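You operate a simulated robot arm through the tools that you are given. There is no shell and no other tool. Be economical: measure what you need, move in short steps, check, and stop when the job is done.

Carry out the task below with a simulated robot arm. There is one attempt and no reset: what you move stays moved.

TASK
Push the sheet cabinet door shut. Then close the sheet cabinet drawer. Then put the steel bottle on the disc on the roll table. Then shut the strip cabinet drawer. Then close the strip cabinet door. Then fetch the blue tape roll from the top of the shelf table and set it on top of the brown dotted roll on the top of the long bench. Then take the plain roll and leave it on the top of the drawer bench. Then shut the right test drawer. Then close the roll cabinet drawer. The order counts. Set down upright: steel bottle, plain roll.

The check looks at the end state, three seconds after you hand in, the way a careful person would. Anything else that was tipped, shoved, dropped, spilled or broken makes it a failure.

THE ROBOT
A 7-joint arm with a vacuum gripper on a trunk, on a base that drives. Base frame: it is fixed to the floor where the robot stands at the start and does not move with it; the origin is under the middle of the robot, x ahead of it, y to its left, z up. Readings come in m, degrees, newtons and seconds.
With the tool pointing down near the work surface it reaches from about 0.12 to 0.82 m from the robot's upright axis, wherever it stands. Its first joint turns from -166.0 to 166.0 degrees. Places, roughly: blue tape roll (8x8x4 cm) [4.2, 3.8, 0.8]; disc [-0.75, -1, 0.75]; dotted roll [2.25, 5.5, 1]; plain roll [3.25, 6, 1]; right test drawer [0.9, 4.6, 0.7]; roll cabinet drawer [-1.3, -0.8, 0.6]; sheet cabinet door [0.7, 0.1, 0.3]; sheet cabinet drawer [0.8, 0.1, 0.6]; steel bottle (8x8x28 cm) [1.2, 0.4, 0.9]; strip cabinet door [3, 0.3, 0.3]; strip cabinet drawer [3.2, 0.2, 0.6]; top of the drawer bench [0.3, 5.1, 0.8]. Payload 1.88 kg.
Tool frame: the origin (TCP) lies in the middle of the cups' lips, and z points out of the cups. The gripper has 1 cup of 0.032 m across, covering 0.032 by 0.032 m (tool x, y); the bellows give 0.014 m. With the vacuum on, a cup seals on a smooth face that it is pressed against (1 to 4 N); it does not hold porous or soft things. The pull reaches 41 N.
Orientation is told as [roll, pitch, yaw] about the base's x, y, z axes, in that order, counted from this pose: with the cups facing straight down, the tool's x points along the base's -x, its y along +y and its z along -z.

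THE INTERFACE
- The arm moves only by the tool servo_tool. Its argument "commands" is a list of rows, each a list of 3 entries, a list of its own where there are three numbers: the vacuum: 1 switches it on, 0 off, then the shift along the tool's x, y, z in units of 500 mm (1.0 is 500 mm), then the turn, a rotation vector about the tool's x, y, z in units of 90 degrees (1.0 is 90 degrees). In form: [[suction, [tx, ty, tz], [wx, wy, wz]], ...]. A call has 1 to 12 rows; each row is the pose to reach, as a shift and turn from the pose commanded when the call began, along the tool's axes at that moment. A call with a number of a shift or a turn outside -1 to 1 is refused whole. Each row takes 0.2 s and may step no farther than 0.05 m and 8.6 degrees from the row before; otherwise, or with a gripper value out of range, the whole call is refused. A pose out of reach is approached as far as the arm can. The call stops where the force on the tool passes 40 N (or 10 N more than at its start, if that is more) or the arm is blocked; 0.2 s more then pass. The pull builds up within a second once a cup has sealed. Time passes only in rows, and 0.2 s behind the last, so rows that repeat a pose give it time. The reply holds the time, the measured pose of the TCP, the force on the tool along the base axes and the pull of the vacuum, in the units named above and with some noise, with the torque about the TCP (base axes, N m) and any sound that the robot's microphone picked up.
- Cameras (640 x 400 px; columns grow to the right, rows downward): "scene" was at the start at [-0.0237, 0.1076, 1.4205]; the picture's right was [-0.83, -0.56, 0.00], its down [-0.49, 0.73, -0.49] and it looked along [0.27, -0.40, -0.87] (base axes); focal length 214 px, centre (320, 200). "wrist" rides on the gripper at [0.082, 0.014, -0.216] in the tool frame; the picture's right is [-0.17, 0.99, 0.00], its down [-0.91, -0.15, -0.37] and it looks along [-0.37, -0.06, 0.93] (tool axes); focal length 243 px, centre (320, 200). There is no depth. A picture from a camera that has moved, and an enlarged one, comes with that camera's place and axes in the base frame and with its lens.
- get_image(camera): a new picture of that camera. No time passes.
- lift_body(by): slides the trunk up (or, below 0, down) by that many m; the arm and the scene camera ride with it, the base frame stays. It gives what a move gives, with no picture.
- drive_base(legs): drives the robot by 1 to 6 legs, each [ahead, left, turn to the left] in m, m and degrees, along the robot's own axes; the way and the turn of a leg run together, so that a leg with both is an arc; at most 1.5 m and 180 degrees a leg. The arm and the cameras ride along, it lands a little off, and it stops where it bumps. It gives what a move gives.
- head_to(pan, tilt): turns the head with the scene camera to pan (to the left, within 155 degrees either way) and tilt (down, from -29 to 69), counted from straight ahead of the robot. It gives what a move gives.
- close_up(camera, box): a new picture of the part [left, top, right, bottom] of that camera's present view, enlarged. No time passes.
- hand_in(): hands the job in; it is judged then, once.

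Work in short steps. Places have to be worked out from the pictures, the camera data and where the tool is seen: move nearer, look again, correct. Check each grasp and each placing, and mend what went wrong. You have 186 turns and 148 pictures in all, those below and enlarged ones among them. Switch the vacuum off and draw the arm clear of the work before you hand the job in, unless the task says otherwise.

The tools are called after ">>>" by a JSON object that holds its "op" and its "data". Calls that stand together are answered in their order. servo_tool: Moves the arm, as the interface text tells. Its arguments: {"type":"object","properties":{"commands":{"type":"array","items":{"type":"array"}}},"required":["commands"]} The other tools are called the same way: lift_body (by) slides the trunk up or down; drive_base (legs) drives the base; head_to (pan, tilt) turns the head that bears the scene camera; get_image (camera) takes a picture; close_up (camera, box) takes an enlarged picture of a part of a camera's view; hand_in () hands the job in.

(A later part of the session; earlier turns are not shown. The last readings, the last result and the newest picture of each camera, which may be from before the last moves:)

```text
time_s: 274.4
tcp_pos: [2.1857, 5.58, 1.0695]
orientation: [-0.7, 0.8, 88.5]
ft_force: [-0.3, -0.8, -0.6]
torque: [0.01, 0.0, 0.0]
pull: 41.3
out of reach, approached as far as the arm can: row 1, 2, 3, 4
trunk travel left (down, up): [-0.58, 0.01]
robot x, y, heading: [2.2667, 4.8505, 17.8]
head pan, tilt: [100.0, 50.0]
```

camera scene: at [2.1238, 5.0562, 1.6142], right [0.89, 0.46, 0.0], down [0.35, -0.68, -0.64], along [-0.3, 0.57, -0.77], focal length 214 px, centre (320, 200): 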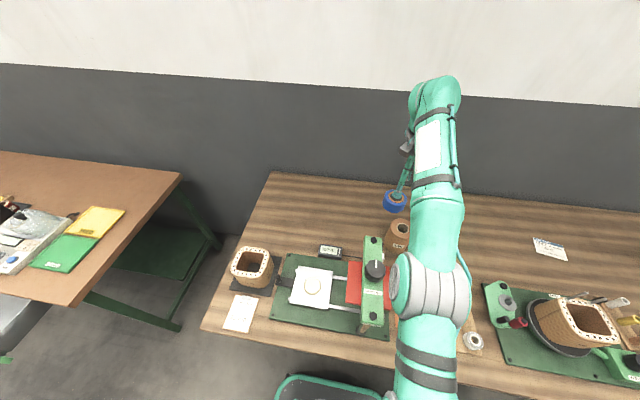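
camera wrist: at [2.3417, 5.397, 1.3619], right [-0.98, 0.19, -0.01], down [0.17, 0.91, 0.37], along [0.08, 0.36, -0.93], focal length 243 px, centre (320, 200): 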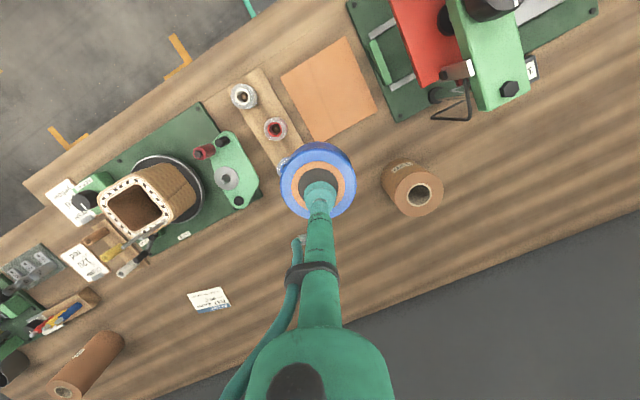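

Still on the straight-arm sphere. I swing sideways and inward to bend the elbow, then return.

>>> {"op": "servo_tool", "data": {"commands": [[1, [0.03, -0.08, 0], [0, 0, 0]], [1, [0.07, -0.16, 0], [0, 0, 0]], [1, [0.12, -0.24, 0], [0, 0, 0]], [1, [0.17, -0.32, 0], [0, 0, 0]], [1, [0.22, -0.4, 0], [0, 0, 0]], [1, [0.27, -0.48, 0], [0, 0, 0]], [1, [0.27, -0.48, 0], [0, 0, 0]]]}}

>>> {"op": "get_image", "data": {"camera": "scene"}}

```text
time_s: 276.0
tcp_pos: [2.3503, 5.5761, 1.1116]
orientation: [-0.7, 1.2, 88.5]
ft_force: [0.9, 0.0, -0.7]
torque: [0.03, -0.04, 0.0]
pull: 40.5
out of reach, approached as far as the arm can: row 1, 2, 3, 4, 5, 6, 7
trunk travel left (down, up): [-0.58, 0.01]
robot x, y, heading: [2.2676, 4.8538, 17.6]
head pan, tilt: [100.0, 50.0]
```

```text
50 pictures are left
camera scene: at [2.123, 5.0562, 1.6141], right [0.89, 0.46, 0.0], down [0.35, -0.68, -0.64], along [-0.3, 0.57, -0.77], focal length 214 px, centre (320, 200)
```

scene: 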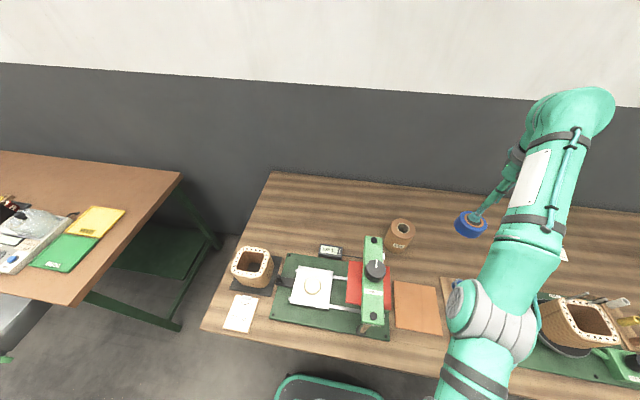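

I lower here (perpendicular to the stretched arm), which should bend the elbow, then move in at constant height.

>>> {"op": "servo_tool", "data": {"commands": [[1, [0, 0, 0.04], [0, 0, 0]], [1, [0, 0, 0.08], [0, 0, 0]], [1, [0, 0, 0.12], [0, 0, 0]], [1, [0, 0, 0.15], [0, 0, 0]]]}}

```text
time_s: 277.0
tcp_pos: [2.3512, 5.5758, 1.0821]
orientation: [-0.6, 3.5, 88.4]
ft_force: [-0.1, -0.1, -1.7]
torque: [0.02, 0.01, -0.01]
pull: 40.6
out of reach, approached as far as the arm can: row 1, 2, 3, 4
trunk travel left (down, up): [-0.58, 0.01]
robot x, y, heading: [2.2625, 4.8531, 17.5]
head pan, tilt: [100.0, 50.0]
```

The elbow remains locked, so I'll use it as is: nudge the base ≈2 cm away so the stretched arm lands right over the roll.

>>> {"op": "drive_base", "data": {"legs": [[0, -0.03, 0]]}}

```text
time_s: 277.8
tcp_pos: [2.3613, 5.547, 1.0832]
orientation: [-0.6, 3.5, 88.4]
ft_force: [0.0, 0.9, -1.1]
torque: [0.02, 0.02, 0.0]
pull: 40.6
trunk travel left (down, up): [-0.58, 0.01]
robot x, y, heading: [2.2761, 4.8226, 17.4]
head pan, tilt: [100.0, 50.0]
```

>>> {"op": "drive_base", "data": {"legs": [[0, 0.02, 0]]}}

```text
time_s: 278.6
tcp_pos: [2.3549, 5.5667, 1.081]
orientation: [-0.5, 3.4, 88.4]
ft_force: [-0.2, 0.2, -1.3]
torque: [0.0, -0.02, -0.02]
pull: 40.5
trunk travel left (down, up): [-0.58, 0.01]
robot x, y, heading: [2.271, 4.843, 17.5]
head pan, tilt: [100.0, 50.0]
```

>>> {"op": "servo_tool", "data": {"commands": [[1, [-0.007, 0.08, 0.0], [0, -0.01, 0]], [1, [-0.014, 0.16, 0.0], [0, -0.02, 0]], [1, [-0.02, 0.24, 0.03], [0, -0.03, 0]], [1, [-0.027, 0.319, 0.06], [0, -0.038, 0]], [1, [-0.027, 0.319, 0.1], [0, -0.038, 0]], [1, [-0.027, 0.319, 0.1], [0, -0.038, 0]]]}}

>>> {"op": "close_up", "data": {"camera": "wrist", "box": [220, 120, 420, 245]}}

>>> {"op": "close_up", "data": {"camera": "scene", "box": [320, 160, 460, 260]}}

```text
time_s: 280.0
tcp_pos: [2.1942, 5.5857, 1.0338]
orientation: [-0.6, 0.2, 88.4]
ft_force: [0.2, 0.2, -1.7]
torque: [0.05, 0.04, -0.03]
pull: 40.5
out of reach, approached as far as the arm can: row 5, 6
trunk travel left (down, up): [-0.58, 0.01]
robot x, y, heading: [2.2698, 4.8396, 17.4]
head pan, tilt: [100.0, 50.0]
```

```text
3.20 times, centred on (320, 182) of wrist
camera zoom: at [2.1761, 5.5055, 1.2499], right [-0.98, 0.19, -0.01], down [0.17, 0.91, 0.37], along [0.08, 0.36, -0.93], focal length 776 px, centre (320, 256)
```

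zoom: 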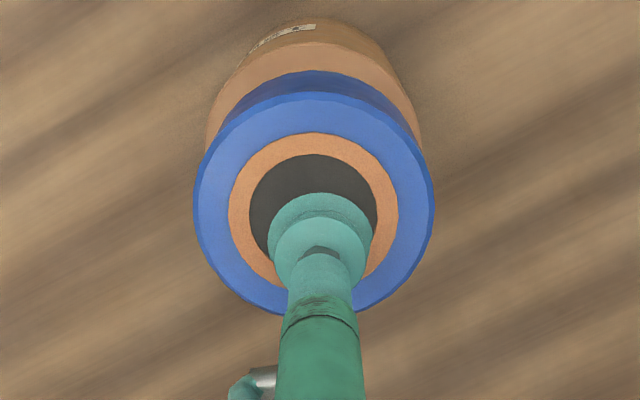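

```text
4.00 times, centred on (390, 210) of scene
camera zoom: at [2.1268, 5.0472, 1.6141], right [0.89, 0.46, 0.0], down [0.35, -0.68, -0.64], along [-0.3, 0.57, -0.77], focal length 858 px, centre (40, 160)
```

zoom: 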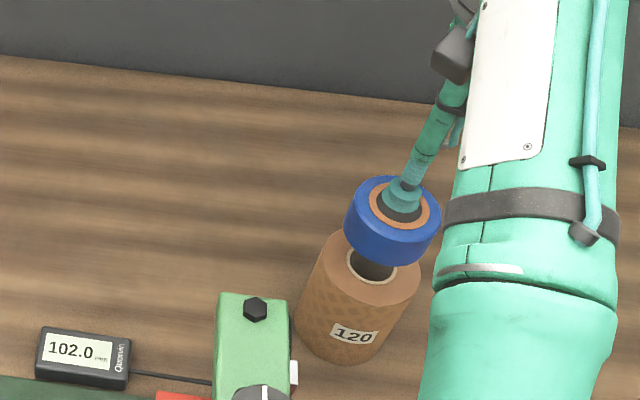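

Tape and roll are aligned within ≈5 mm. I lower in small steps to contact.

>>> {"op": "servo_tool", "data": {"commands": [[1, [0.004, 0, 0.03], [0, 0, 0]], [1, [0.006, 0, 0.05], [0, 0, 0]], [1, [0.008, 0, 0.066], [0, 0, 0]], [1, [0.008, 0, 0.066], [0, 0, 0]]]}}

```text
time_s: 281.0
tcp_pos: [2.1931, 5.5937, 1.0023]
orientation: [-0.6, 0.1, 88.5]
ft_force: [-0.3, -0.7, -1.2]
torque: [-0.01, -0.01, -0.02]
pull: 40.2
out of reach, approached as far as the arm can: row 1, 2, 3, 4
trunk travel left (down, up): [-0.58, 0.01]
robot x, y, heading: [2.2679, 4.8449, 17.4]
head pan, tilt: [100.0, 50.0]
```

I'll use the trunk for the straight-down part. First a 1 cm base nudge back.

>>> {"op": "drive_base", "data": {"legs": [[0, -0.01, 0]]}}

>>> {"op": "lift_body", "data": {"by": -0.008}}

```text
time_s: 281.8
tcp_pos: [2.1971, 5.5844, 1.0027]
orientation: [-0.6, 0.2, 88.5]
ft_force: [0.7, 0.7, -1.7]
torque: [0.0, 0.02, -0.01]
pull: 40.8
trunk travel left (down, up): [-0.58, 0.01]
robot x, y, heading: [2.2689, 4.8325, 17.3]
head pan, tilt: [100.0, 50.0]
```

```text
time_s: 282.3
tcp_pos: [2.1959, 5.5849, 0.9948]
orientation: [-0.6, 0.3, 88.5]
ft_force: [0.3, -0.2, -1.2]
torque: [0.0, -0.02, 0.04]
pull: 40.8
trunk travel left (down, up): [-0.572, 0.018]
robot x, y, heading: [2.2738, 4.8285, 17.2]
head pan, tilt: [100.0, 50.0]
```

Position is ideal; I keep lowering with the trunk in 4 mm steps.

>>> {"op": "lift_body", "data": {"by": -0.005}}

>>> {"op": "lift_body", "data": {"by": -0.004}}

>>> {"op": "close_up", "data": {"camera": "scene", "box": [320, 160, 460, 260]}}

```text
time_s: 282.9
tcp_pos: [2.1957, 5.5844, 0.9905]
orientation: [-0.6, 0.2, 88.5]
ft_force: [-0.9, -0.6, -1.6]
torque: [0.04, -0.02, -0.02]
pull: 40.8
trunk travel left (down, up): [-0.567, 0.023]
robot x, y, heading: [2.2732, 4.8308, 17.3]
head pan, tilt: [100.0, 50.0]
```

```text
time_s: 283.4
tcp_pos: [2.1951, 5.5843, 0.9855]
orientation: [-0.6, 0.2, 88.5]
ft_force: [-0.3, -0.7, -1.9]
torque: [0.01, 0.03, -0.02]
pull: 40.7
trunk travel left (down, up): [-0.563, 0.027]
robot x, y, heading: [2.2739, 4.8357, 17.6]
head pan, tilt: [100.0, 50.0]
```

```text
4.00 times, centred on (390, 210) of scene
camera zoom: at [2.1297, 5.0376, 1.5971], right [0.89, 0.46, 0.0], down [0.35, -0.68, -0.64], along [-0.3, 0.57, -0.77], focal length 858 px, centre (40, 160)
```

zoom: 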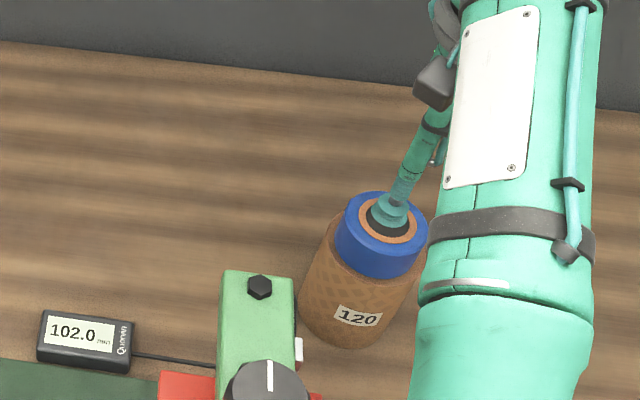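

>>> {"op": "lift_body", "data": {"by": -0.006}}

>>> {"op": "lift_body", "data": {"by": -0.005}}

```text
time_s: 283.9
tcp_pos: [2.1946, 5.5856, 0.9803]
orientation: [-0.6, 0.0, 88.5]
ft_force: [-0.4, 0.6, 3.3]
torque: [0.13, 0.0, 0.01]
pull: 40.6
trunk travel left (down, up): [-0.557, 0.033]
robot x, y, heading: [2.2705, 4.8337, 17.4]
head pan, tilt: [100.0, 50.0]
```

```text
time_s: 284.5
tcp_pos: [2.1963, 5.5857, 0.9795]
orientation: [-0.5, -0.3, 88.5]
ft_force: [-0.8, 2.0, 23.0]
torque: [0.12, 0.0, -0.06]
pull: 41.2
trunk travel left (down, up): [-0.552, 0.038]
robot x, y, heading: [2.2766, 4.8346, 17.4]
head pan, tilt: [100.0, 50.0]
```

Contact (+23 N). I switch the vacuum off, wait, then raise by the trunk.

>>> {"op": "lift_body", "data": {"by": 0.004}}

>>> {"op": "servo_tool", "data": {"commands": [[0, [0, 0, 0], [0, 0, 0]], [0, [0, 0, 0], [0, 0, 0]], [0, [0, 0, 0], [0, 0, 0]], [0, [0, 0, 0], [0, 0, 0]]]}}

>>> {"op": "lift_body", "data": {"by": 0.035}}

>>> {"op": "get_image", "data": {"camera": "scene"}}

```text
time_s: 285.0
tcp_pos: [2.1953, 5.5838, 0.9783]
orientation: [-0.6, 0.3, 88.5]
ft_force: [-1.5, 3.9, 11.8]
torque: [0.18, 0.01, 0.05]
pull: 40.3
trunk travel left (down, up): [-0.556, 0.034]
robot x, y, heading: [2.2722, 4.8335, 17.5]
head pan, tilt: [100.0, 50.0]
```

```text
time_s: 286.0
tcp_pos: [2.1962, 5.5848, 0.9787]
orientation: [-0.6, 0.2, 88.5]
ft_force: [0.3, -0.6, 1.6]
torque: [0.0, -0.02, 0.0]
pull: 0.0
trunk travel left (down, up): [-0.556, 0.034]
robot x, y, heading: [2.271, 4.8341, 17.6]
head pan, tilt: [100.0, 50.0]
```

```text
time_s: 286.8
tcp_pos: [2.196, 5.5849, 1.0128]
orientation: [-0.6, 0.2, 88.4]
ft_force: [0.1, -0.5, 1.0]
torque: [-0.03, 0.01, 0.03]
pull: 0.1
trunk travel left (down, up): [-0.59, 0.0]
robot x, y, heading: [2.2706, 4.8322, 17.4]
head pan, tilt: [100.0, 50.0]
```

```text
46 pictures are left
camera scene: at [2.1297, 5.038, 1.6241], right [0.89, 0.46, 0.0], down [0.35, -0.68, -0.64], along [-0.3, 0.57, -0.77], focal length 214 px, centre (320, 200)
```

scene: 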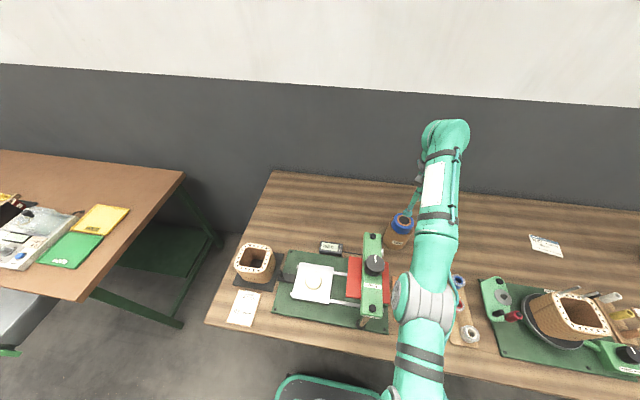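

The tape sits on the dotted roll. I rise further and check the stack.

>>> {"op": "servo_tool", "data": {"commands": [[0, [0.0, 0, -0.06], [0, 0, 0]], [0, [0.03, 0, -0.12], [0, 0, 0]], [0, [0.06, 0, -0.2], [0, 0, 0]], [0, [0.09, 0, -0.28], [0, 0, 0]], [0, [0.12, 0, -0.36], [0, 0, 0]]]}}

>>> {"op": "close_up", "data": {"camera": "wrist", "box": [200, 80, 440, 230]}}

```text
time_s: 288.0
tcp_pos: [2.1906, 5.5271, 1.1946]
orientation: [-0.6, 0.2, 88.5]
ft_force: [0.5, -0.9, -1.0]
torque: [-0.02, 0.03, 0.0]
pull: 0.0
trunk travel left (down, up): [-0.59, 0.0]
robot x, y, heading: [2.272, 4.836, 17.4]
head pan, tilt: [100.0, 50.0]
```

```text
2.67 times, centred on (320, 155) of wrist
camera zoom: at [2.1727, 5.4458, 1.4105], right [-0.98, 0.19, -0.01], down [0.17, 0.91, 0.37], along [0.08, 0.36, -0.93], focal length 647 px, centre (320, 320)
```

zoom: 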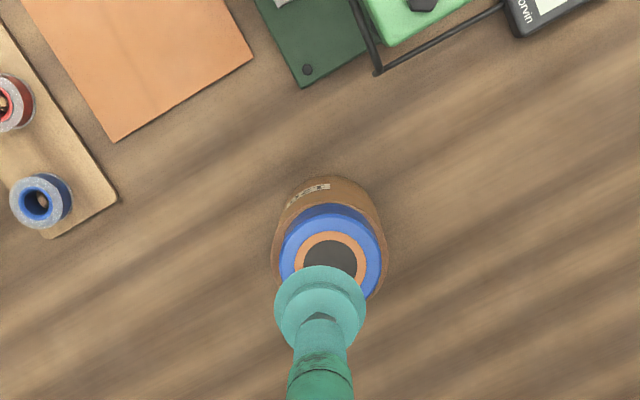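

Tape is centred on the dotted roll, and the elbow bends again. Next I drive 0.8 m along the bench to the plain roll.

>>> {"op": "drive_base", "data": {"legs": [[0.8, -0.02, 0]]}}

>>> {"op": "get_image", "data": {"camera": "wrist"}}

>>> {"op": "get_image", "data": {"camera": "scene"}}

```text
time_s: 292.2
tcp_pos: [2.9484, 5.7483, 1.1943]
orientation: [-0.6, 0.3, 88.8]
ft_force: [-0.6, -0.1, -0.2]
torque: [0.0, 0.03, 0.0]
pull: 0.0
trunk travel left (down, up): [-0.59, 0.0]
robot x, y, heading: [3.0352, 5.0538, 17.7]
head pan, tilt: [100.0, 50.0]
```

```text
44 pictures are left
camera wrist: at [2.9308, 5.6682, 1.4103], right [-0.98, 0.19, -0.01], down [0.17, 0.91, 0.37], along [0.08, 0.36, -0.93], focal length 243 px, centre (320, 200)
```

wrist: 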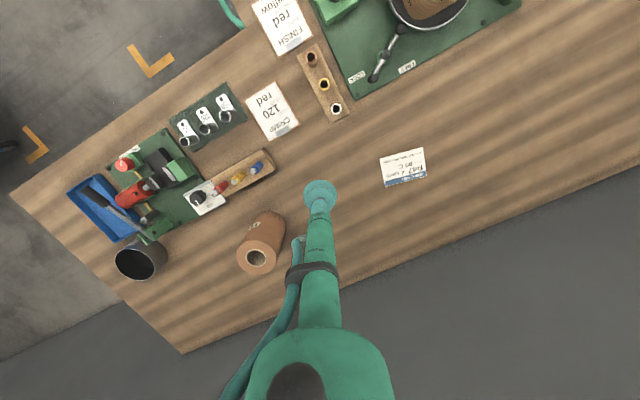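

```text
43 pictures are left
camera scene: at [2.8905, 5.2596, 1.6241], right [0.88, 0.47, 0.0], down [0.36, -0.68, -0.64], along [-0.3, 0.57, -0.77], focal length 214 px, centre (320, 200)
```

scene: 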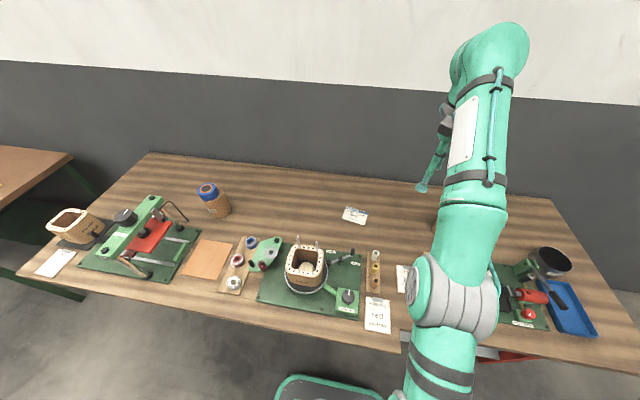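

>>> {"op": "close_up", "data": {"camera": "wrist", "box": [220, 200, 316, 280]}}

```text
5.00 times, centred on (268, 240) of wrist
camera zoom: at [2.9308, 5.6682, 1.4103], right [-0.98, 0.19, -0.01], down [0.17, 0.91, 0.37], along [0.08, 0.36, -0.93], focal length 1213 px, centre (580, 0)
```

zoom: 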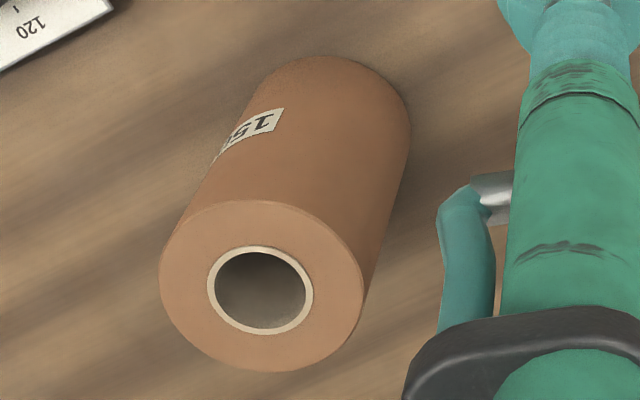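

The plain roll is an open tube (outer ≈87 mm, rim only ≈23 mm wide), so the cup can't seal on top; I'll grip its side with the tool horizontal. First I back off from the bench and swing the arm to the front.

>>> {"op": "drive_base", "data": {"legs": [[0, -0.4, 0]]}}

>>> {"op": "servo_tool", "data": {"commands": [[0, [0.019, -0.083, 0], [0, 0, 0.055]], [0, [0.039, -0.167, 0], [0, 0, 0.11]], [0, [0.058, -0.25, 0], [0, 0, 0.165]], [0, [0.078, -0.334, 0], [0, 0, 0.22]], [0, [0.097, -0.417, 0], [0, 0, 0.275]], [0, [0.117, -0.5, 0], [0, 0, 0.33]], [0, [0.136, -0.584, 0], [0, 0, 0.385]], [0, [0.156, -0.667, 0], [0, 0, 0.44]], [0, [0.175, -0.75, 0], [0, 0, 0.495]], [0, [0.195, -0.834, 0], [0, 0, 0.55]], [0, [0.214, -0.918, 0], [0, 0, 0.605]]]}}

```text
time_s: 294.8
tcp_pos: [3.0683, 5.3642, 1.194]
orientation: [-0.6, 0.4, 89.3]
ft_force: [0.5, -0.3, 0.3]
torque: [0.0, -0.01, 0.01]
pull: 0.1
trunk travel left (down, up): [-0.59, 0.0]
robot x, y, heading: [3.1586, 4.6705, 18.2]
head pan, tilt: [100.0, 50.0]
```

```text
time_s: 297.2
tcp_pos: [3.5276, 5.2523, 1.2003]
orientation: [-0.6, -0.3, 34.7]
ft_force: [0.9, -0.2, 0.4]
torque: [-0.02, 0.03, 0.03]
pull: 0.0
out of reach, approached as far as the arm can: row 1, 2, 3, 4
trunk travel left (down, up): [-0.59, 0.0]
robot x, y, heading: [3.1569, 4.6775, 18.4]
head pan, tilt: [100.0, 50.0]
```

>>> {"op": "servo_tool", "data": {"commands": [[0, [0.03, -0.081, 0], [0, 0, 0.018]], [0, [0.06, -0.162, 0], [0, 0, 0.036]], [0, [0.09, -0.243, 0], [0, 0, 0.054]], [0, [0.12, -0.324, 0], [0, 0, 0.072]], [0, [0.15, -0.405, 0], [0, 0, 0.09]], [0, [0.18, -0.486, 0], [0, 0, 0.108]], [0, [0.21, -0.567, 0], [0, 0, 0.126]], [0, [0.24, -0.648, 0], [0, 0, 0.144]], [0, [0.27, -0.729, 0], [0, 0, 0.162]], [0, [0.298, -0.81, 0], [0, 0, 0.18]]]}}

>>> {"op": "drive_base", "data": {"legs": [[0, 0, 89], [0.1, -0.25, 0]]}}

>>> {"op": "head_to", "data": {"pan": 0, "tilt": 35}}

>>> {"op": "get_image", "data": {"camera": "scene"}}

```text
time_s: 299.4
tcp_pos: [3.6338, 4.8357, 1.2055]
orientation: [-0.5, -0.5, 18.6]
ft_force: [-0.2, 0.3, -0.8]
torque: [0.03, -0.01, -0.05]
pull: 0.0
trunk travel left (down, up): [-0.59, 0.0]
robot x, y, heading: [3.163, 4.6706, 18.4]
head pan, tilt: [100.0, 50.0]
```

```text
time_s: 305.1
tcp_pos: [3.2124, 5.32, 1.2057]
orientation: [-0.4, -0.5, 107.9]
ft_force: [-0.4, -0.7, -0.6]
torque: [0.02, 0.02, 0.0]
pull: 0.1
trunk travel left (down, up): [-0.59, 0.0]
robot x, y, heading: [3.3718, 4.8438, 107.5]
head pan, tilt: [100.0, 50.0]
```

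```text
time_s: 306.8
tcp_pos: [3.2131, 5.3195, 1.2058]
orientation: [-0.5, -0.4, 107.9]
ft_force: [-0.3, 0.8, 0.5]
torque: [0.01, 0.02, 0.04]
pull: 0.0
trunk travel left (down, up): [-0.59, 0.0]
robot x, y, heading: [3.3673, 4.8467, 107.6]
head pan, tilt: [0.0, 35.0]
```

```text
41 pictures are left
camera scene: at [3.2049, 4.8191, 1.6459], right [0.95, 0.3, 0.0], down [0.17, -0.55, -0.82], along [-0.25, 0.78, -0.57], focal length 214 px, centre (320, 200)
```

scene: 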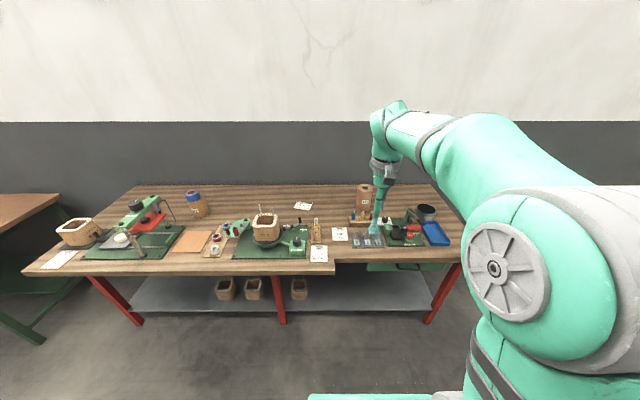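

The roll is at ≈[3.125,5.965] with small items on the bench in front of it. To keep the wrist camera above the tool during a horizontal grip I flip the tool 180° about its axis (tool still pointing down).

>>> {"op": "servo_tool", "data": {"commands": [[0, [0, 0, 0], [0, 0, 0.09]], [0, [0, 0, 0], [0, 0, 0.18]], [0, [0, 0, 0], [0, 0, 0.27]], [0, [0, 0, 0], [0, 0, 0.36]], [0, [0, 0, 0], [0, 0, 0.45]], [0, [0, 0, 0], [0, 0, 0.54]], [0, [0, 0, 0], [0, 0, 0.63]], [0, [0, 0, 0], [0, 0, 0.72]], [0, [0, 0, 0], [0, 0, 0.81]], [0, [0, 0, 0], [0, 0, 0.9]], [0, [0, 0, 0], [0, 0, 0.99]]]}}

>>> {"op": "servo_tool", "data": {"commands": [[0, [0, 0, 0], [0, 0, 0.09]], [0, [0, 0, 0], [0, 0, 0.18]], [0, [0, 0, 0], [0, 0, 0.27]], [0, [0, 0, 0], [0, 0, 0.36]], [0, [0, 0, 0], [0, 0, 0.45]], [0, [0, 0, 0], [0, 0, 0.54]], [0, [0, 0, 0], [0, 0, 0.63]], [0, [0, 0, 0], [0, 0, 0.72]], [0, [0, 0, 0], [0, 0, 0.81]], [0, [0, 0, 0], [0, 0, 0.9]], [0, [0, 0, 0], [0, 0, 0.99]]]}}

```text
time_s: 309.2
tcp_pos: [3.2127, 5.3214, 1.2073]
orientation: [0.5, -0.5, 18.7]
ft_force: [0.4, -0.4, -0.2]
torque: [0.02, 0.0, 0.01]
pull: 0.2
trunk travel left (down, up): [-0.59, 0.0]
robot x, y, heading: [3.3678, 4.8463, 107.6]
head pan, tilt: [0.0, 35.0]
```

```text
time_s: 311.6
tcp_pos: [3.2136, 5.3208, 1.2058]
orientation: [0.4, 0.5, -70.4]
ft_force: [0.1, 0.0, -0.6]
torque: [0.0, 0.01, 0.01]
pull: 0.0
trunk travel left (down, up): [-0.59, 0.0]
robot x, y, heading: [3.3703, 4.8424, 107.6]
head pan, tilt: [0.0, 35.0]
```

Flip done. Now I reach out ahead while turning the tool horizontal at z≈1.1, above the bench items.

>>> {"op": "servo_tool", "data": {"commands": [[0, [0.055, 0, 0.015], [0, 0.07, 0]], [0, [0.11, 0, 0.03], [0, 0.14, 0]], [0, [0.165, 0, 0.045], [0, 0.21, 0]], [0, [0.22, 0, 0.06], [0, 0.28, 0]], [0, [0.275, 0, 0.075], [0, 0.35, 0]], [0, [0.33, 0, 0.09], [0, 0.42, 0]], [0, [0.385, 0, 0.105], [0, 0.5, 0]], [0, [0.44, 0, 0.12], [0, 0.58, 0]], [0, [0.495, 0, 0.135], [0, 0.66, 0]], [0, [0.55, 0, 0.15], [0, 0.74, 0]], [0, [0.605, 0, 0.165], [0, 0.82, 0]], [0, [0.66, 0, 0.18], [0, 0.9, 0]]]}}

>>> {"op": "get_image", "data": {"camera": "wrist"}}

>>> {"op": "get_image", "data": {"camera": "scene"}}

```text
time_s: 314.2
tcp_pos: [3.0727, 5.6306, 1.1291]
orientation: [8.7, 80.5, -63.7]
ft_force: [-0.1, 0.8, -0.2]
torque: [0.01, 0.0, 0.0]
pull: 0.0
out of reach, approached as far as the arm can: row 10, 11, 12
trunk travel left (down, up): [-0.59, 0.0]
robot x, y, heading: [3.3735, 4.8447, 107.7]
head pan, tilt: [0.0, 35.0]
```

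```text
40 pictures are left
camera wrist: at [3.1438, 5.4437, 1.2459], right [0.95, 0.27, -0.14], down [0.03, -0.53, -0.84], along [-0.31, 0.8, -0.52], focal length 243 px, centre (320, 200)
```

wrist: 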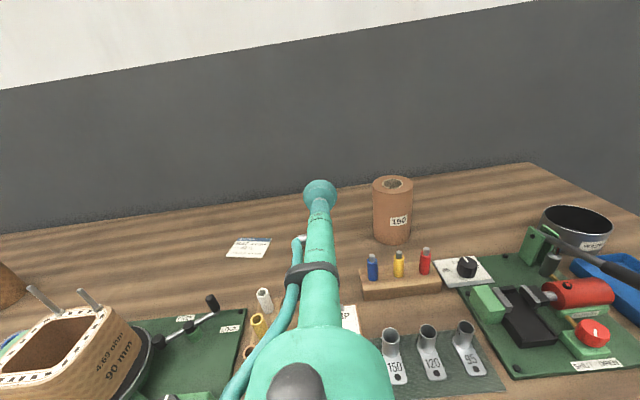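

```text
39 pictures are left
camera scene: at [3.2046, 4.8202, 1.646], right [0.95, 0.3, 0.0], down [0.17, -0.55, -0.82], along [-0.25, 0.78, -0.57], focal length 214 px, centre (320, 200)
```

scene: 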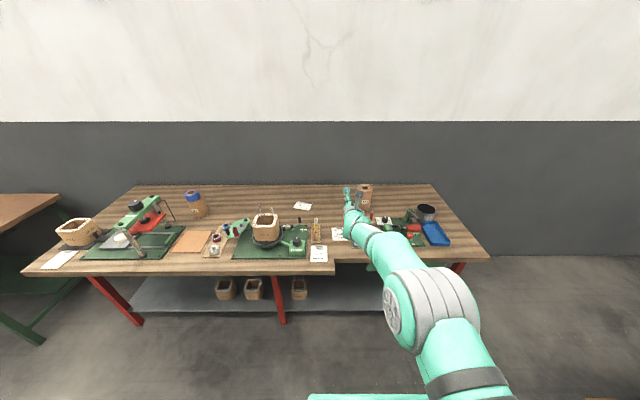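

Great view: dowels stand right in front of the roll (≈[3.10–3.19,5.775], tops ≈0.93), so I'll approach from the front-left along azimuth ≈63° at z≈0.90. I drive 0.2 m closer and 0.1 m left, then yaw the tool.

>>> {"op": "drive_base", "data": {"legs": [[0.18, 0.1, 0]]}}

>>> {"op": "servo_tool", "data": {"commands": [[0, [0, 0, 0], [-0.081, -0.001, 0.014]], [0, [0, 0, 0], [-0.162, -0.003, 0.029]], [0, [0, 0, 0], [-0.243, -0.004, 0.043]], [0, [0, 0, 0], [-0.324, -0.006, 0.057]], [0, [0, 0, 0], [-0.405, -0.007, 0.072]], [0, [0, 0, 0], [-0.486, -0.009, 0.086]], [0, [0, 0, 0], [-0.486, -0.009, 0.086]]]}}

>>> {"op": "get_image", "data": {"camera": "wrist"}}

```text
time_s: 315.9
tcp_pos: [2.9249, 5.7726, 1.1298]
orientation: [8.8, 80.5, -63.7]
ft_force: [-0.6, -1.0, 0.7]
torque: [0.01, -0.04, 0.01]
pull: 0.0
trunk travel left (down, up): [-0.59, 0.0]
robot x, y, heading: [3.2221, 4.9874, 107.6]
head pan, tilt: [0.0, 35.0]
```

```text
time_s: 317.5
tcp_pos: [2.9245, 5.7733, 1.1306]
orientation: [6.1, 80.6, -110.9]
ft_force: [0.0, 0.3, -0.7]
torque: [0.01, -0.01, -0.01]
pull: 0.1
trunk travel left (down, up): [-0.59, 0.0]
robot x, y, heading: [3.2209, 4.992, 107.5]
head pan, tilt: [0.0, 35.0]
```

```text
38 pictures are left
camera wrist: at [2.8446, 5.5903, 1.2457], right [0.87, -0.47, -0.15], down [-0.36, -0.4, -0.84], along [0.34, 0.79, -0.52], focal length 243 px, centre (320, 200)
```

wrist: 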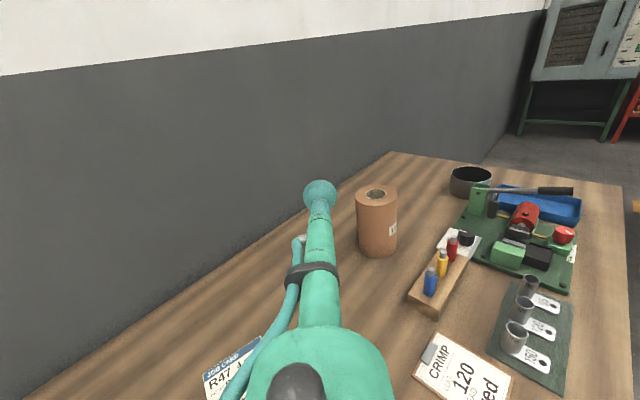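

Clear approach with the dowels off to the right. I move the tool level to just before the roll (still high), then lower by the trunk.

>>> {"op": "servo_tool", "data": {"commands": [[0, [0.011, 0.052, 0.073], [0, 0, 0]], [0, [0.021, 0.103, 0.146], [0, 0, 0]], [0, [0.032, 0.155, 0.219], [0, 0, 0]], [0, [0.043, 0.206, 0.292], [0, 0, 0]]]}}

>>> {"op": "lift_body", "data": {"by": -0.15}}

>>> {"op": "get_image", "data": {"camera": "wrist"}}

```text
time_s: 318.5
tcp_pos: [3.0829, 5.8588, 1.1279]
orientation: [5.9, 80.6, -111.0]
ft_force: [-0.2, -0.5, -0.5]
torque: [-0.01, -0.03, -0.03]
pull: 0.2
trunk travel left (down, up): [-0.59, 0.0]
robot x, y, heading: [3.2196, 4.9892, 107.4]
head pan, tilt: [0.0, 35.0]
```

```text
time_s: 320.2
tcp_pos: [3.0833, 5.8585, 0.979]
orientation: [5.7, 80.6, -111.2]
ft_force: [0.1, -0.5, -0.4]
torque: [0.0, 0.01, 0.0]
pull: 0.0
trunk travel left (down, up): [-0.44, 0.15]
robot x, y, heading: [3.2199, 4.9841, 107.7]
head pan, tilt: [0.0, 35.0]
```

```text
37 pictures are left
camera wrist: at [3.0036, 5.675, 1.0949], right [0.87, -0.47, -0.15], down [-0.36, -0.4, -0.84], along [0.34, 0.79, -0.52], focal length 243 px, centre (320, 200)
```

wrist: 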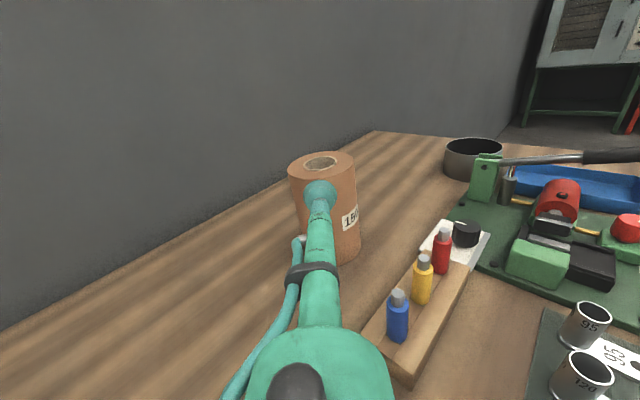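

Aligned with the roll's axis. I lower 7 cm more and creep in with the vacuum on.

>>> {"op": "lift_body", "data": {"by": -0.07}}

>>> {"op": "servo_tool", "data": {"commands": [[1, [0.01, 0, 0.06], [0, 0, 0]], [1, [0.013, 0, 0.08], [0, 0, 0]], [1, [0.015, 0, 0.092], [0, 0, 0]], [1, [0.016, 0, 0.1], [0, 0, 0]], [1, [0.016, 0, 0.1], [0, 0, 0]]]}}

>>> {"op": "get_image", "data": {"camera": "wrist"}}

```text
time_s: 321.3
tcp_pos: [3.0828, 5.8589, 0.9085]
orientation: [5.8, 80.6, -111.3]
ft_force: [0.4, 1.1, 0.8]
torque: [0.05, 0.02, 0.0]
pull: 0.1
trunk travel left (down, up): [-0.37, 0.22]
robot x, y, heading: [3.2228, 4.9924, 107.5]
head pan, tilt: [0.0, 35.0]
```

```text
time_s: 322.5
tcp_pos: [3.1049, 5.9034, 0.9086]
orientation: [5.8, 80.5, -111.1]
ft_force: [0.4, 0.7, -0.4]
torque: [-0.04, 0.0, 0.0]
pull: 0.1
trunk travel left (down, up): [-0.37, 0.22]
robot x, y, heading: [3.2178, 4.9873, 107.6]
head pan, tilt: [0.0, 35.0]
```

```text
36 pictures are left
camera wrist: at [3.0261, 5.72, 1.0248], right [0.87, -0.47, -0.15], down [-0.36, -0.4, -0.84], along [0.34, 0.79, -0.52], focal length 243 px, centre (320, 200)
```

wrist: 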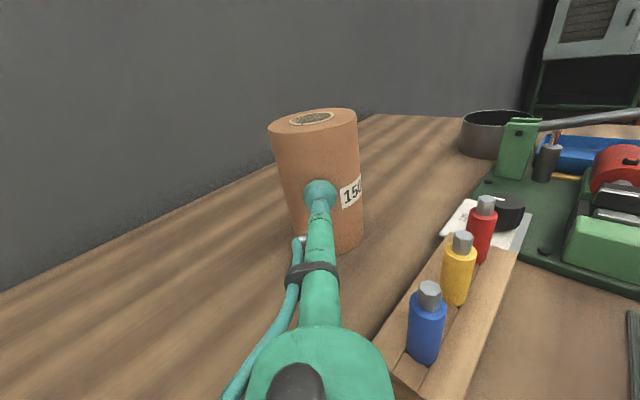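

>>> {"op": "servo_tool", "data": {"commands": [[1, [0.001, 0, 0.008], [0, 0, 0]], [1, [0.002, 0, 0.014], [0, 0, 0]], [1, [0.003, 0, 0.02], [0, 0, 0]], [1, [0.003, 0, 0.02], [0, 0, 0]]]}}

```text
time_s: 323.5
tcp_pos: [3.1112, 5.9117, 0.9079]
orientation: [5.9, 80.5, -110.9]
ft_force: [0.2, -1.1, -0.3]
torque: [0.14, 0.02, 0.01]
pull: 40.6
trunk travel left (down, up): [-0.37, 0.22]
robot x, y, heading: [3.2216, 4.986, 107.6]
head pan, tilt: [0.0, 35.0]
```

Sealed (pull 40.6 N). I lift by the trunk and check.

>>> {"op": "lift_body", "data": {"by": 0.04}}

>>> {"op": "lift_body", "data": {"by": 0.18}}

>>> {"op": "get_image", "data": {"camera": "wrist"}}

```text
time_s: 324.3
tcp_pos: [3.1108, 5.9134, 0.9473]
orientation: [6.0, 80.5, -110.8]
ft_force: [0.5, 0.1, -6.1]
torque: [-0.33, 0.13, 0.01]
pull: 41.0
trunk travel left (down, up): [-0.41, 0.18]
robot x, y, heading: [3.2191, 4.9849, 107.4]
head pan, tilt: [0.0, 35.0]
```

```text
time_s: 326.3
tcp_pos: [3.1104, 5.9128, 1.1272]
orientation: [5.9, 80.6, -110.9]
ft_force: [0.0, -0.4, -6.9]
torque: [-0.31, 0.16, 0.01]
pull: 40.7
trunk travel left (down, up): [-0.59, 0.0]
robot x, y, heading: [3.2185, 4.9849, 107.8]
head pan, tilt: [0.0, 35.0]
```

```text
35 pictures are left
camera wrist: at [3.0309, 5.7293, 1.2436], right [0.87, -0.47, -0.15], down [-0.36, -0.4, -0.84], along [0.34, 0.79, -0.52], focal length 243 px, centre (320, 200)
```

wrist: 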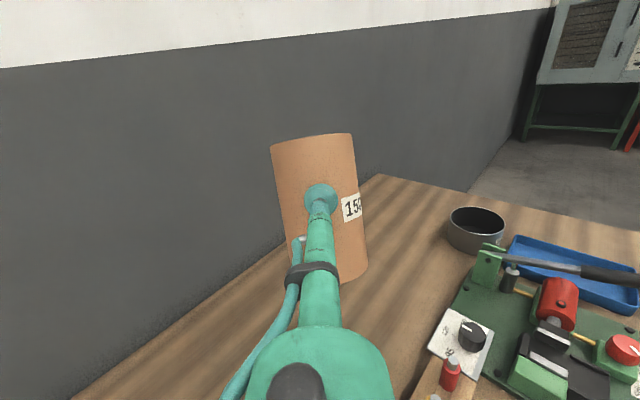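

Held firmly (roll ≈0.65 kg), though sagging tilted ≈10°. I back off, turn parallel to the benches, and reverse along the aisle to the drawer bench.

>>> {"op": "drive_base", "data": {"legs": [[-0.1, 0, 0], [0, 0, -90], [-1.1, 0.02, 0]]}}

>>> {"op": "drive_base", "data": {"legs": [[-1.1, 0, 0], [0, -0.08, 0]]}}

>>> {"op": "head_to", "data": {"pan": 80, "tilt": 40}}

>>> {"op": "get_image", "data": {"camera": "scene"}}

```text
time_s: 336.6
tcp_pos: [3.1184, 4.6891, 1.1278]
orientation: [5.9, 80.6, 157.4]
ft_force: [-0.9, -0.1, -6.4]
torque: [0.13, 0.32, 0.02]
pull: 40.7
trunk travel left (down, up): [-0.59, 0.0]
robot x, y, heading: [2.1918, 4.6062, 16.2]
head pan, tilt: [0.0, 35.0]
```

```text
time_s: 342.9
tcp_pos: [2.0749, 4.2952, 1.1266]
orientation: [5.9, 80.5, 156.5]
ft_force: [-0.1, -0.2, -5.8]
torque: [0.16, 0.32, 0.03]
pull: 41.3
trunk travel left (down, up): [-0.59, 0.0]
robot x, y, heading: [1.1434, 4.2294, 14.9]
head pan, tilt: [0.0, 35.0]
```

```text
time_s: 344.4
tcp_pos: [2.0736, 4.2973, 1.127]
orientation: [6.1, 80.6, 156.5]
ft_force: [-0.2, -0.1, -6.8]
torque: [0.14, 0.35, 0.02]
pull: 40.7
trunk travel left (down, up): [-0.59, 0.0]
robot x, y, heading: [1.1477, 4.2247, 15.2]
head pan, tilt: [80.0, 40.0]
```

```text
34 pictures are left
camera scene: at [1.0378, 4.4529, 1.6383], right [1.0, 0.09, 0.0], down [0.06, -0.64, -0.77], along [-0.07, 0.76, -0.64], focal length 214 px, centre (320, 200)
```

scene: 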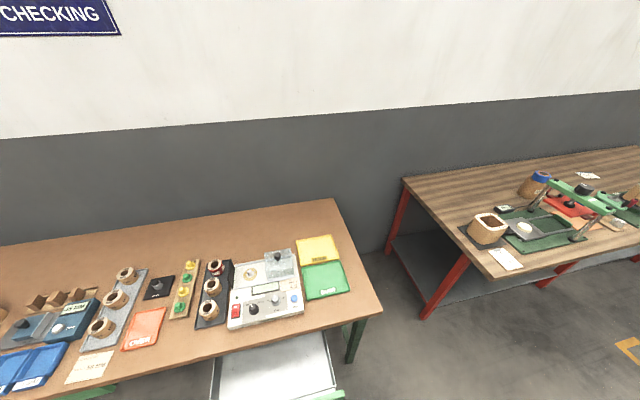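

The drawer bench's back strip is free; I choose the spot ≈[0.95,5.285] behind the yellow pad. I re-aim the tool straight ahead of the robot first, and level the roll's sag a bit (+12°).

>>> {"op": "servo_tool", "data": {"commands": [[1, [-0.004, -0.059, -0.025], [0.069, 0.001, -0.012]], [1, [-0.009, -0.118, -0.05], [0.139, 0.003, -0.025]], [1, [-0.013, -0.177, -0.075], [0.208, 0.004, -0.037]], [1, [-0.017, -0.236, -0.1], [0.278, 0.005, -0.049]], [1, [-0.021, -0.296, -0.124], [0.347, 0.006, -0.061]], [1, [-0.026, -0.355, -0.149], [0.417, 0.008, -0.074]], [1, [-0.03, -0.414, -0.174], [0.486, 0.009, -0.086]]]}}

>>> {"op": "servo_tool", "data": {"commands": [[1, [0, 0, 0], [0, 0.045, 0]], [1, [0, 0, 0], [0, 0.09, 0]], [1, [0, 0, 0], [0, 0.13, 0]], [1, [0, 0, 0], [0, 0.13, 0]]]}}

>>> {"op": "head_to", "data": {"pan": 0, "tilt": 25}}

>>> {"op": "get_image", "data": {"camera": "scene"}}

```text
time_s: 346.0
tcp_pos: [2.099, 4.5217, 1.1203]
orientation: [7.9, 80.2, -157.2]
ft_force: [-0.6, -0.4, -6.0]
torque: [-0.13, 0.37, 0.0]
pull: 40.6
trunk travel left (down, up): [-0.59, 0.0]
robot x, y, heading: [1.1455, 4.2266, 15.0]
head pan, tilt: [80.0, 40.0]
```

```text
time_s: 347.0
tcp_pos: [2.0977, 4.5311, 1.1272]
orientation: [135.8, 87.5, -29.9]
ft_force: [0.6, 0.0, -7.0]
torque: [-0.08, 0.4, -0.02]
pull: 40.6
out of reach, approached as far as the arm can: row 3, 4
trunk travel left (down, up): [-0.59, 0.0]
robot x, y, heading: [1.1429, 4.2286, 15.3]
head pan, tilt: [80.0, 40.0]
```

```text
time_s: 348.6
tcp_pos: [2.098, 4.5299, 1.1275]
orientation: [135.5, 87.5, -30.4]
ft_force: [-0.7, 0.3, -5.3]
torque: [-0.09, 0.42, 0.0]
pull: 40.4
trunk travel left (down, up): [-0.59, 0.0]
robot x, y, heading: [1.146, 4.2296, 15.0]
head pan, tilt: [0.0, 25.0]
```

```text
33 pictures are left
camera scene: at [1.1343, 4.3922, 1.6616], right [0.26, -0.97, 0.0], down [-0.41, -0.11, -0.91], along [0.87, 0.24, -0.42], focal length 214 px, centre (320, 200)
```

scene: 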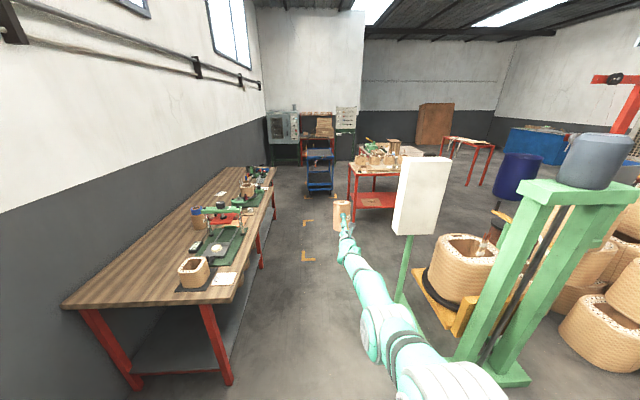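

>>> {"op": "close_up", "data": {"camera": "scene", "box": [310, 180, 390, 250]}}

>>> {"op": "close_up", "data": {"camera": "wrist", "box": [200, 80, 440, 300]}}

```text
5.71 times, centred on (350, 215) of scene
camera zoom: at [1.1343, 4.3922, 1.6616], right [0.26, -0.97, 0.0], down [-0.41, -0.11, -0.91], along [0.87, 0.24, -0.42], focal length 1226 px, centre (149, 114)
```

zoom: 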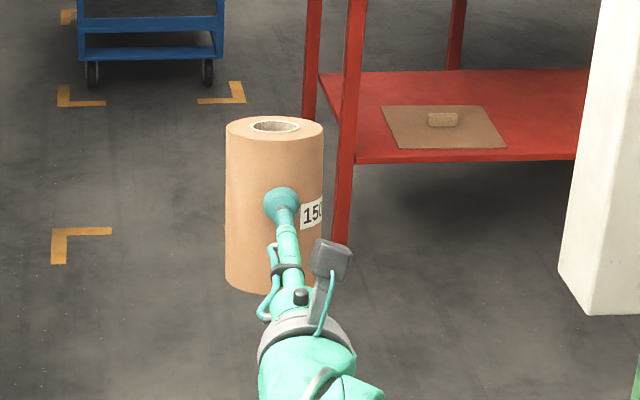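

```text
1.82 times, centred on (320, 190) of wrist
camera zoom: at [1.8883, 4.4665, 1.2027], right [0.25, -0.96, -0.14], down [-0.37, 0.04, -0.93], along [0.9, 0.28, -0.34], focal length 441 px, centre (320, 218)
```

zoom: 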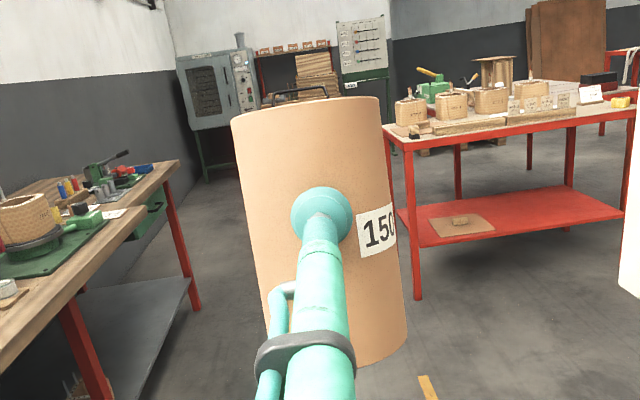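

The roll still leans outward ≈11°. I draw the arm in 8 cm and tilt the tool up another ≈10°.

>>> {"op": "servo_tool", "data": {"commands": [[1, [0, 0, -0.06], [0, 0.02, 0]], [1, [0, 0, -0.12], [0, 0.05, 0]], [1, [0, 0, -0.17], [0, 0.09, 0]], [1, [0, 0, -0.17], [0, 0.12, 0]], [1, [0, 0, -0.17], [0, 0.12, 0]]]}}

>>> {"op": "close_up", "data": {"camera": "scene", "box": [300, 180, 390, 260]}}

```text
time_s: 349.8
tcp_pos: [2.033, 4.5529, 1.1404]
orientation: [167.4, 78.6, -0.2]
ft_force: [-0.2, 0.3, -6.2]
torque: [-0.13, 0.42, -0.01]
pull: 40.5
out of reach, approached as far as the arm can: row 1, 2, 3, 4, 5
trunk travel left (down, up): [-0.59, 0.0]
robot x, y, heading: [1.1481, 4.2273, 15.2]
head pan, tilt: [0.0, 25.0]
```

```text
5.00 times, centred on (345, 220) of scene
camera zoom: at [1.1341, 4.3923, 1.6616], right [0.26, -0.97, 0.0], down [-0.41, -0.11, -0.91], along [0.88, 0.24, -0.42], focal length 1072 px, centre (195, 100)
```

zoom: 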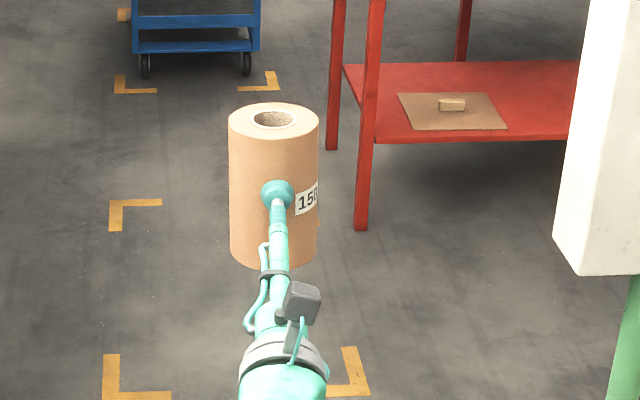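

The roll now hangs nearly upright (≈2°). I drive 0.2 m ahead and turn to face the drawer bench.

>>> {"op": "drive_base", "data": {"legs": [[0.2, -0.06, 0], [0, 0, 92]]}}

>>> {"op": "head_to", "data": {"pan": 15, "tilt": 40}}

>>> {"op": "get_image", "data": {"camera": "scene"}}

```text
time_s: 355.2
tcp_pos: [1.0044, 5.0987, 1.1398]
orientation: [167.5, 78.6, 91.1]
ft_force: [-1.0, -1.1, -6.0]
torque: [-0.43, -0.1, 0.03]
pull: 41.0
trunk travel left (down, up): [-0.59, 0.0]
robot x, y, heading: [1.3523, 4.223, 106.6]
head pan, tilt: [0.0, 25.0]
```

```text
time_s: 356.0
tcp_pos: [1.0036, 5.0984, 1.1396]
orientation: [167.5, 78.7, 91.1]
ft_force: [0.4, -0.1, -6.7]
torque: [-0.41, -0.09, -0.02]
pull: 40.1
trunk travel left (down, up): [-0.59, 0.0]
robot x, y, heading: [1.3503, 4.2176, 106.4]
head pan, tilt: [15.0, 40.0]
```

```text
29 pictures are left
camera scene: at [1.1662, 4.1868, 1.6384], right [0.85, 0.52, 0.0], down [0.33, -0.55, -0.77], along [-0.4, 0.65, -0.64], focal length 214 px, centre (320, 200)
```

scene: 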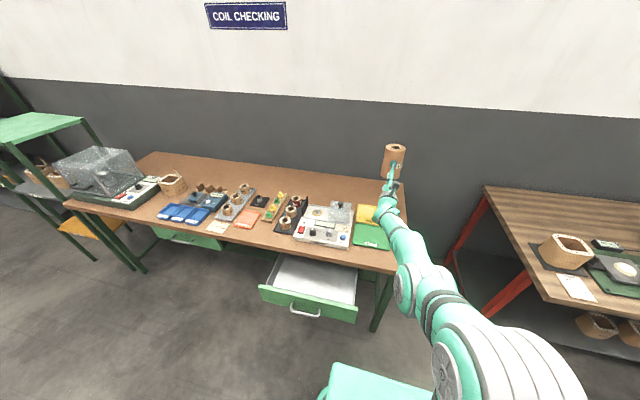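

The roll is just short of the free spot ≈[0.99,5.26] behind/right of the yellow pad. I drive 0.115 m ahead, slightly right.

>>> {"op": "drive_base", "data": {"legs": [[0.115, -0.035, 0]]}}

>>> {"op": "lift_body", "data": {"by": -0.2}}

>>> {"op": "get_image", "data": {"camera": "scene"}}

>>> {"op": "get_image", "data": {"camera": "wrist"}}

```text
time_s: 357.2
tcp_pos: [1.0061, 5.2178, 1.1398]
orientation: [167.3, 78.7, 91.1]
ft_force: [0.7, -0.4, -6.5]
torque: [-0.4, -0.16, 0.01]
pull: 40.5
trunk travel left (down, up): [-0.59, 0.0]
robot x, y, heading: [1.3494, 4.3392, 106.6]
head pan, tilt: [15.0, 40.0]
```

```text
time_s: 359.4
tcp_pos: [1.0058, 5.2164, 0.9398]
orientation: [167.4, 78.7, 91.1]
ft_force: [0.4, -0.4, -5.6]
torque: [-0.46, -0.17, 0.0]
pull: 40.9
trunk travel left (down, up): [-0.39, 0.2]
robot x, y, heading: [1.3518, 4.3369, 106.4]
head pan, tilt: [15.0, 40.0]
```

```text
28 pictures are left
camera scene: at [1.1675, 4.3052, 1.4383], right [0.85, 0.52, 0.0], down [0.34, -0.55, -0.77], along [-0.4, 0.65, -0.64], focal length 214 px, centre (320, 200)
```

scene: 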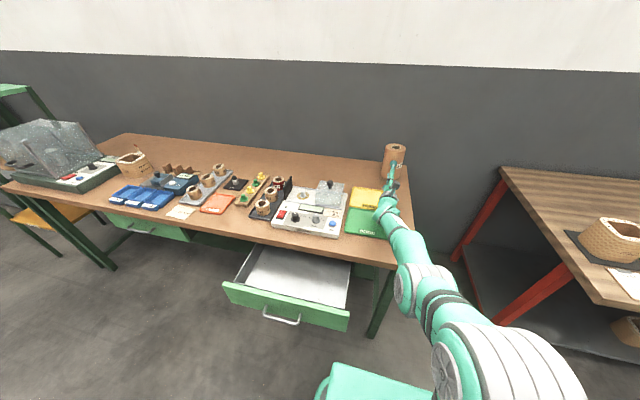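

```text
27 pictures are left
camera wrist: at [1.0704, 4.9989, 0.9794], right [0.96, 0.26, -0.12], down [-0.06, -0.21, -0.97], along [-0.28, 0.94, -0.19], focal length 243 px, centre (320, 200)
```

wrist: 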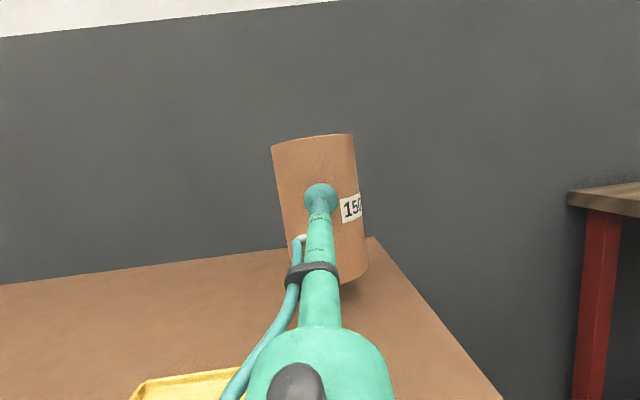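

The tool points up ≈10°, so its rear would hit the bench when lowering. I bring it back level; the roll will square itself as its bottom meets the bench.

>>> {"op": "servo_tool", "data": {"commands": [[1, [0, 0, 0], [0, -0.04, 0]], [1, [0, 0, 0], [0, -0.08, 0]], [1, [0, 0, 0], [0, -0.11, 0]], [1, [0, 0, 0], [0, -0.11, 0]]]}}

>>> {"op": "get_image", "data": {"camera": "wrist"}}

```text
time_s: 360.4
tcp_pos: [1.0067, 5.2186, 0.9411]
orientation: [114.4, 87.4, 38.0]
ft_force: [-0.1, 0.0, -6.9]
torque: [-0.41, -0.13, 0.02]
pull: 41.4
trunk travel left (down, up): [-0.39, 0.2]
robot x, y, heading: [1.3536, 4.3391, 106.6]
head pan, tilt: [15.0, 40.0]
```

```text
26 pictures are left
camera wrist: at [1.0666, 5.0084, 1.0179], right [0.96, 0.23, -0.12], down [-0.03, -0.37, -0.93], along [-0.26, 0.9, -0.35], focal length 243 px, centre (320, 200)
```

wrist: 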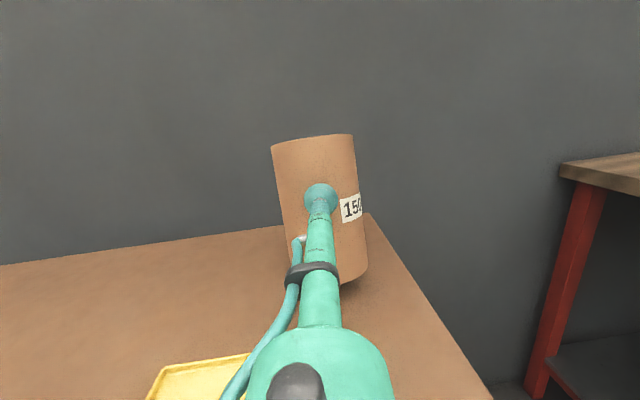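

Tool is level. I lower by the trunk in steps, watching force.

>>> {"op": "lift_body", "data": {"by": -0.04}}

>>> {"op": "lift_body", "data": {"by": -0.012}}

>>> {"op": "get_image", "data": {"camera": "wrist"}}

```text
time_s: 361.2
tcp_pos: [1.0048, 5.2171, 0.9092]
orientation: [126.0, 87.0, 49.5]
ft_force: [1.9, -7.6, 10.5]
torque: [-0.06, 0.04, -0.02]
pull: 40.6
trunk travel left (down, up): [-0.35, 0.24]
robot x, y, heading: [1.3559, 4.3389, 106.5]
head pan, tilt: [15.0, 40.0]
```

```text
time_s: 361.9
tcp_pos: [1.0072, 5.2169, 0.8917]
orientation: [119.8, 87.2, 43.3]
ft_force: [3.0, -2.6, 9.5]
torque: [-0.03, 0.49, 0.1]
pull: 41.0
trunk travel left (down, up): [-0.338, 0.252]
robot x, y, heading: [1.3526, 4.3377, 106.4]
head pan, tilt: [15.0, 40.0]
```

```text
25 pictures are left
camera wrist: at [1.0677, 5.0077, 0.9681], right [0.96, 0.23, -0.12], down [-0.03, -0.37, -0.93], along [-0.26, 0.9, -0.35], focal length 243 px, centre (320, 200)
```

wrist: 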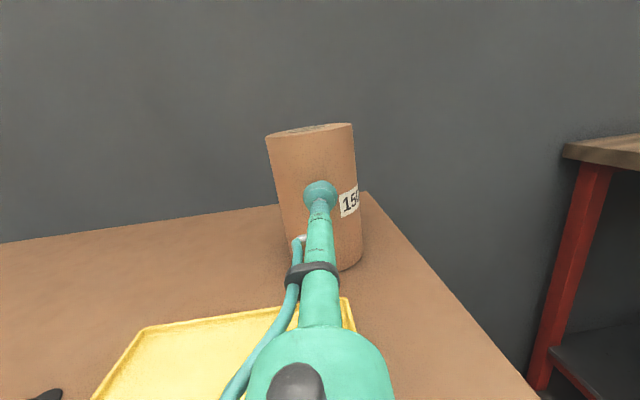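

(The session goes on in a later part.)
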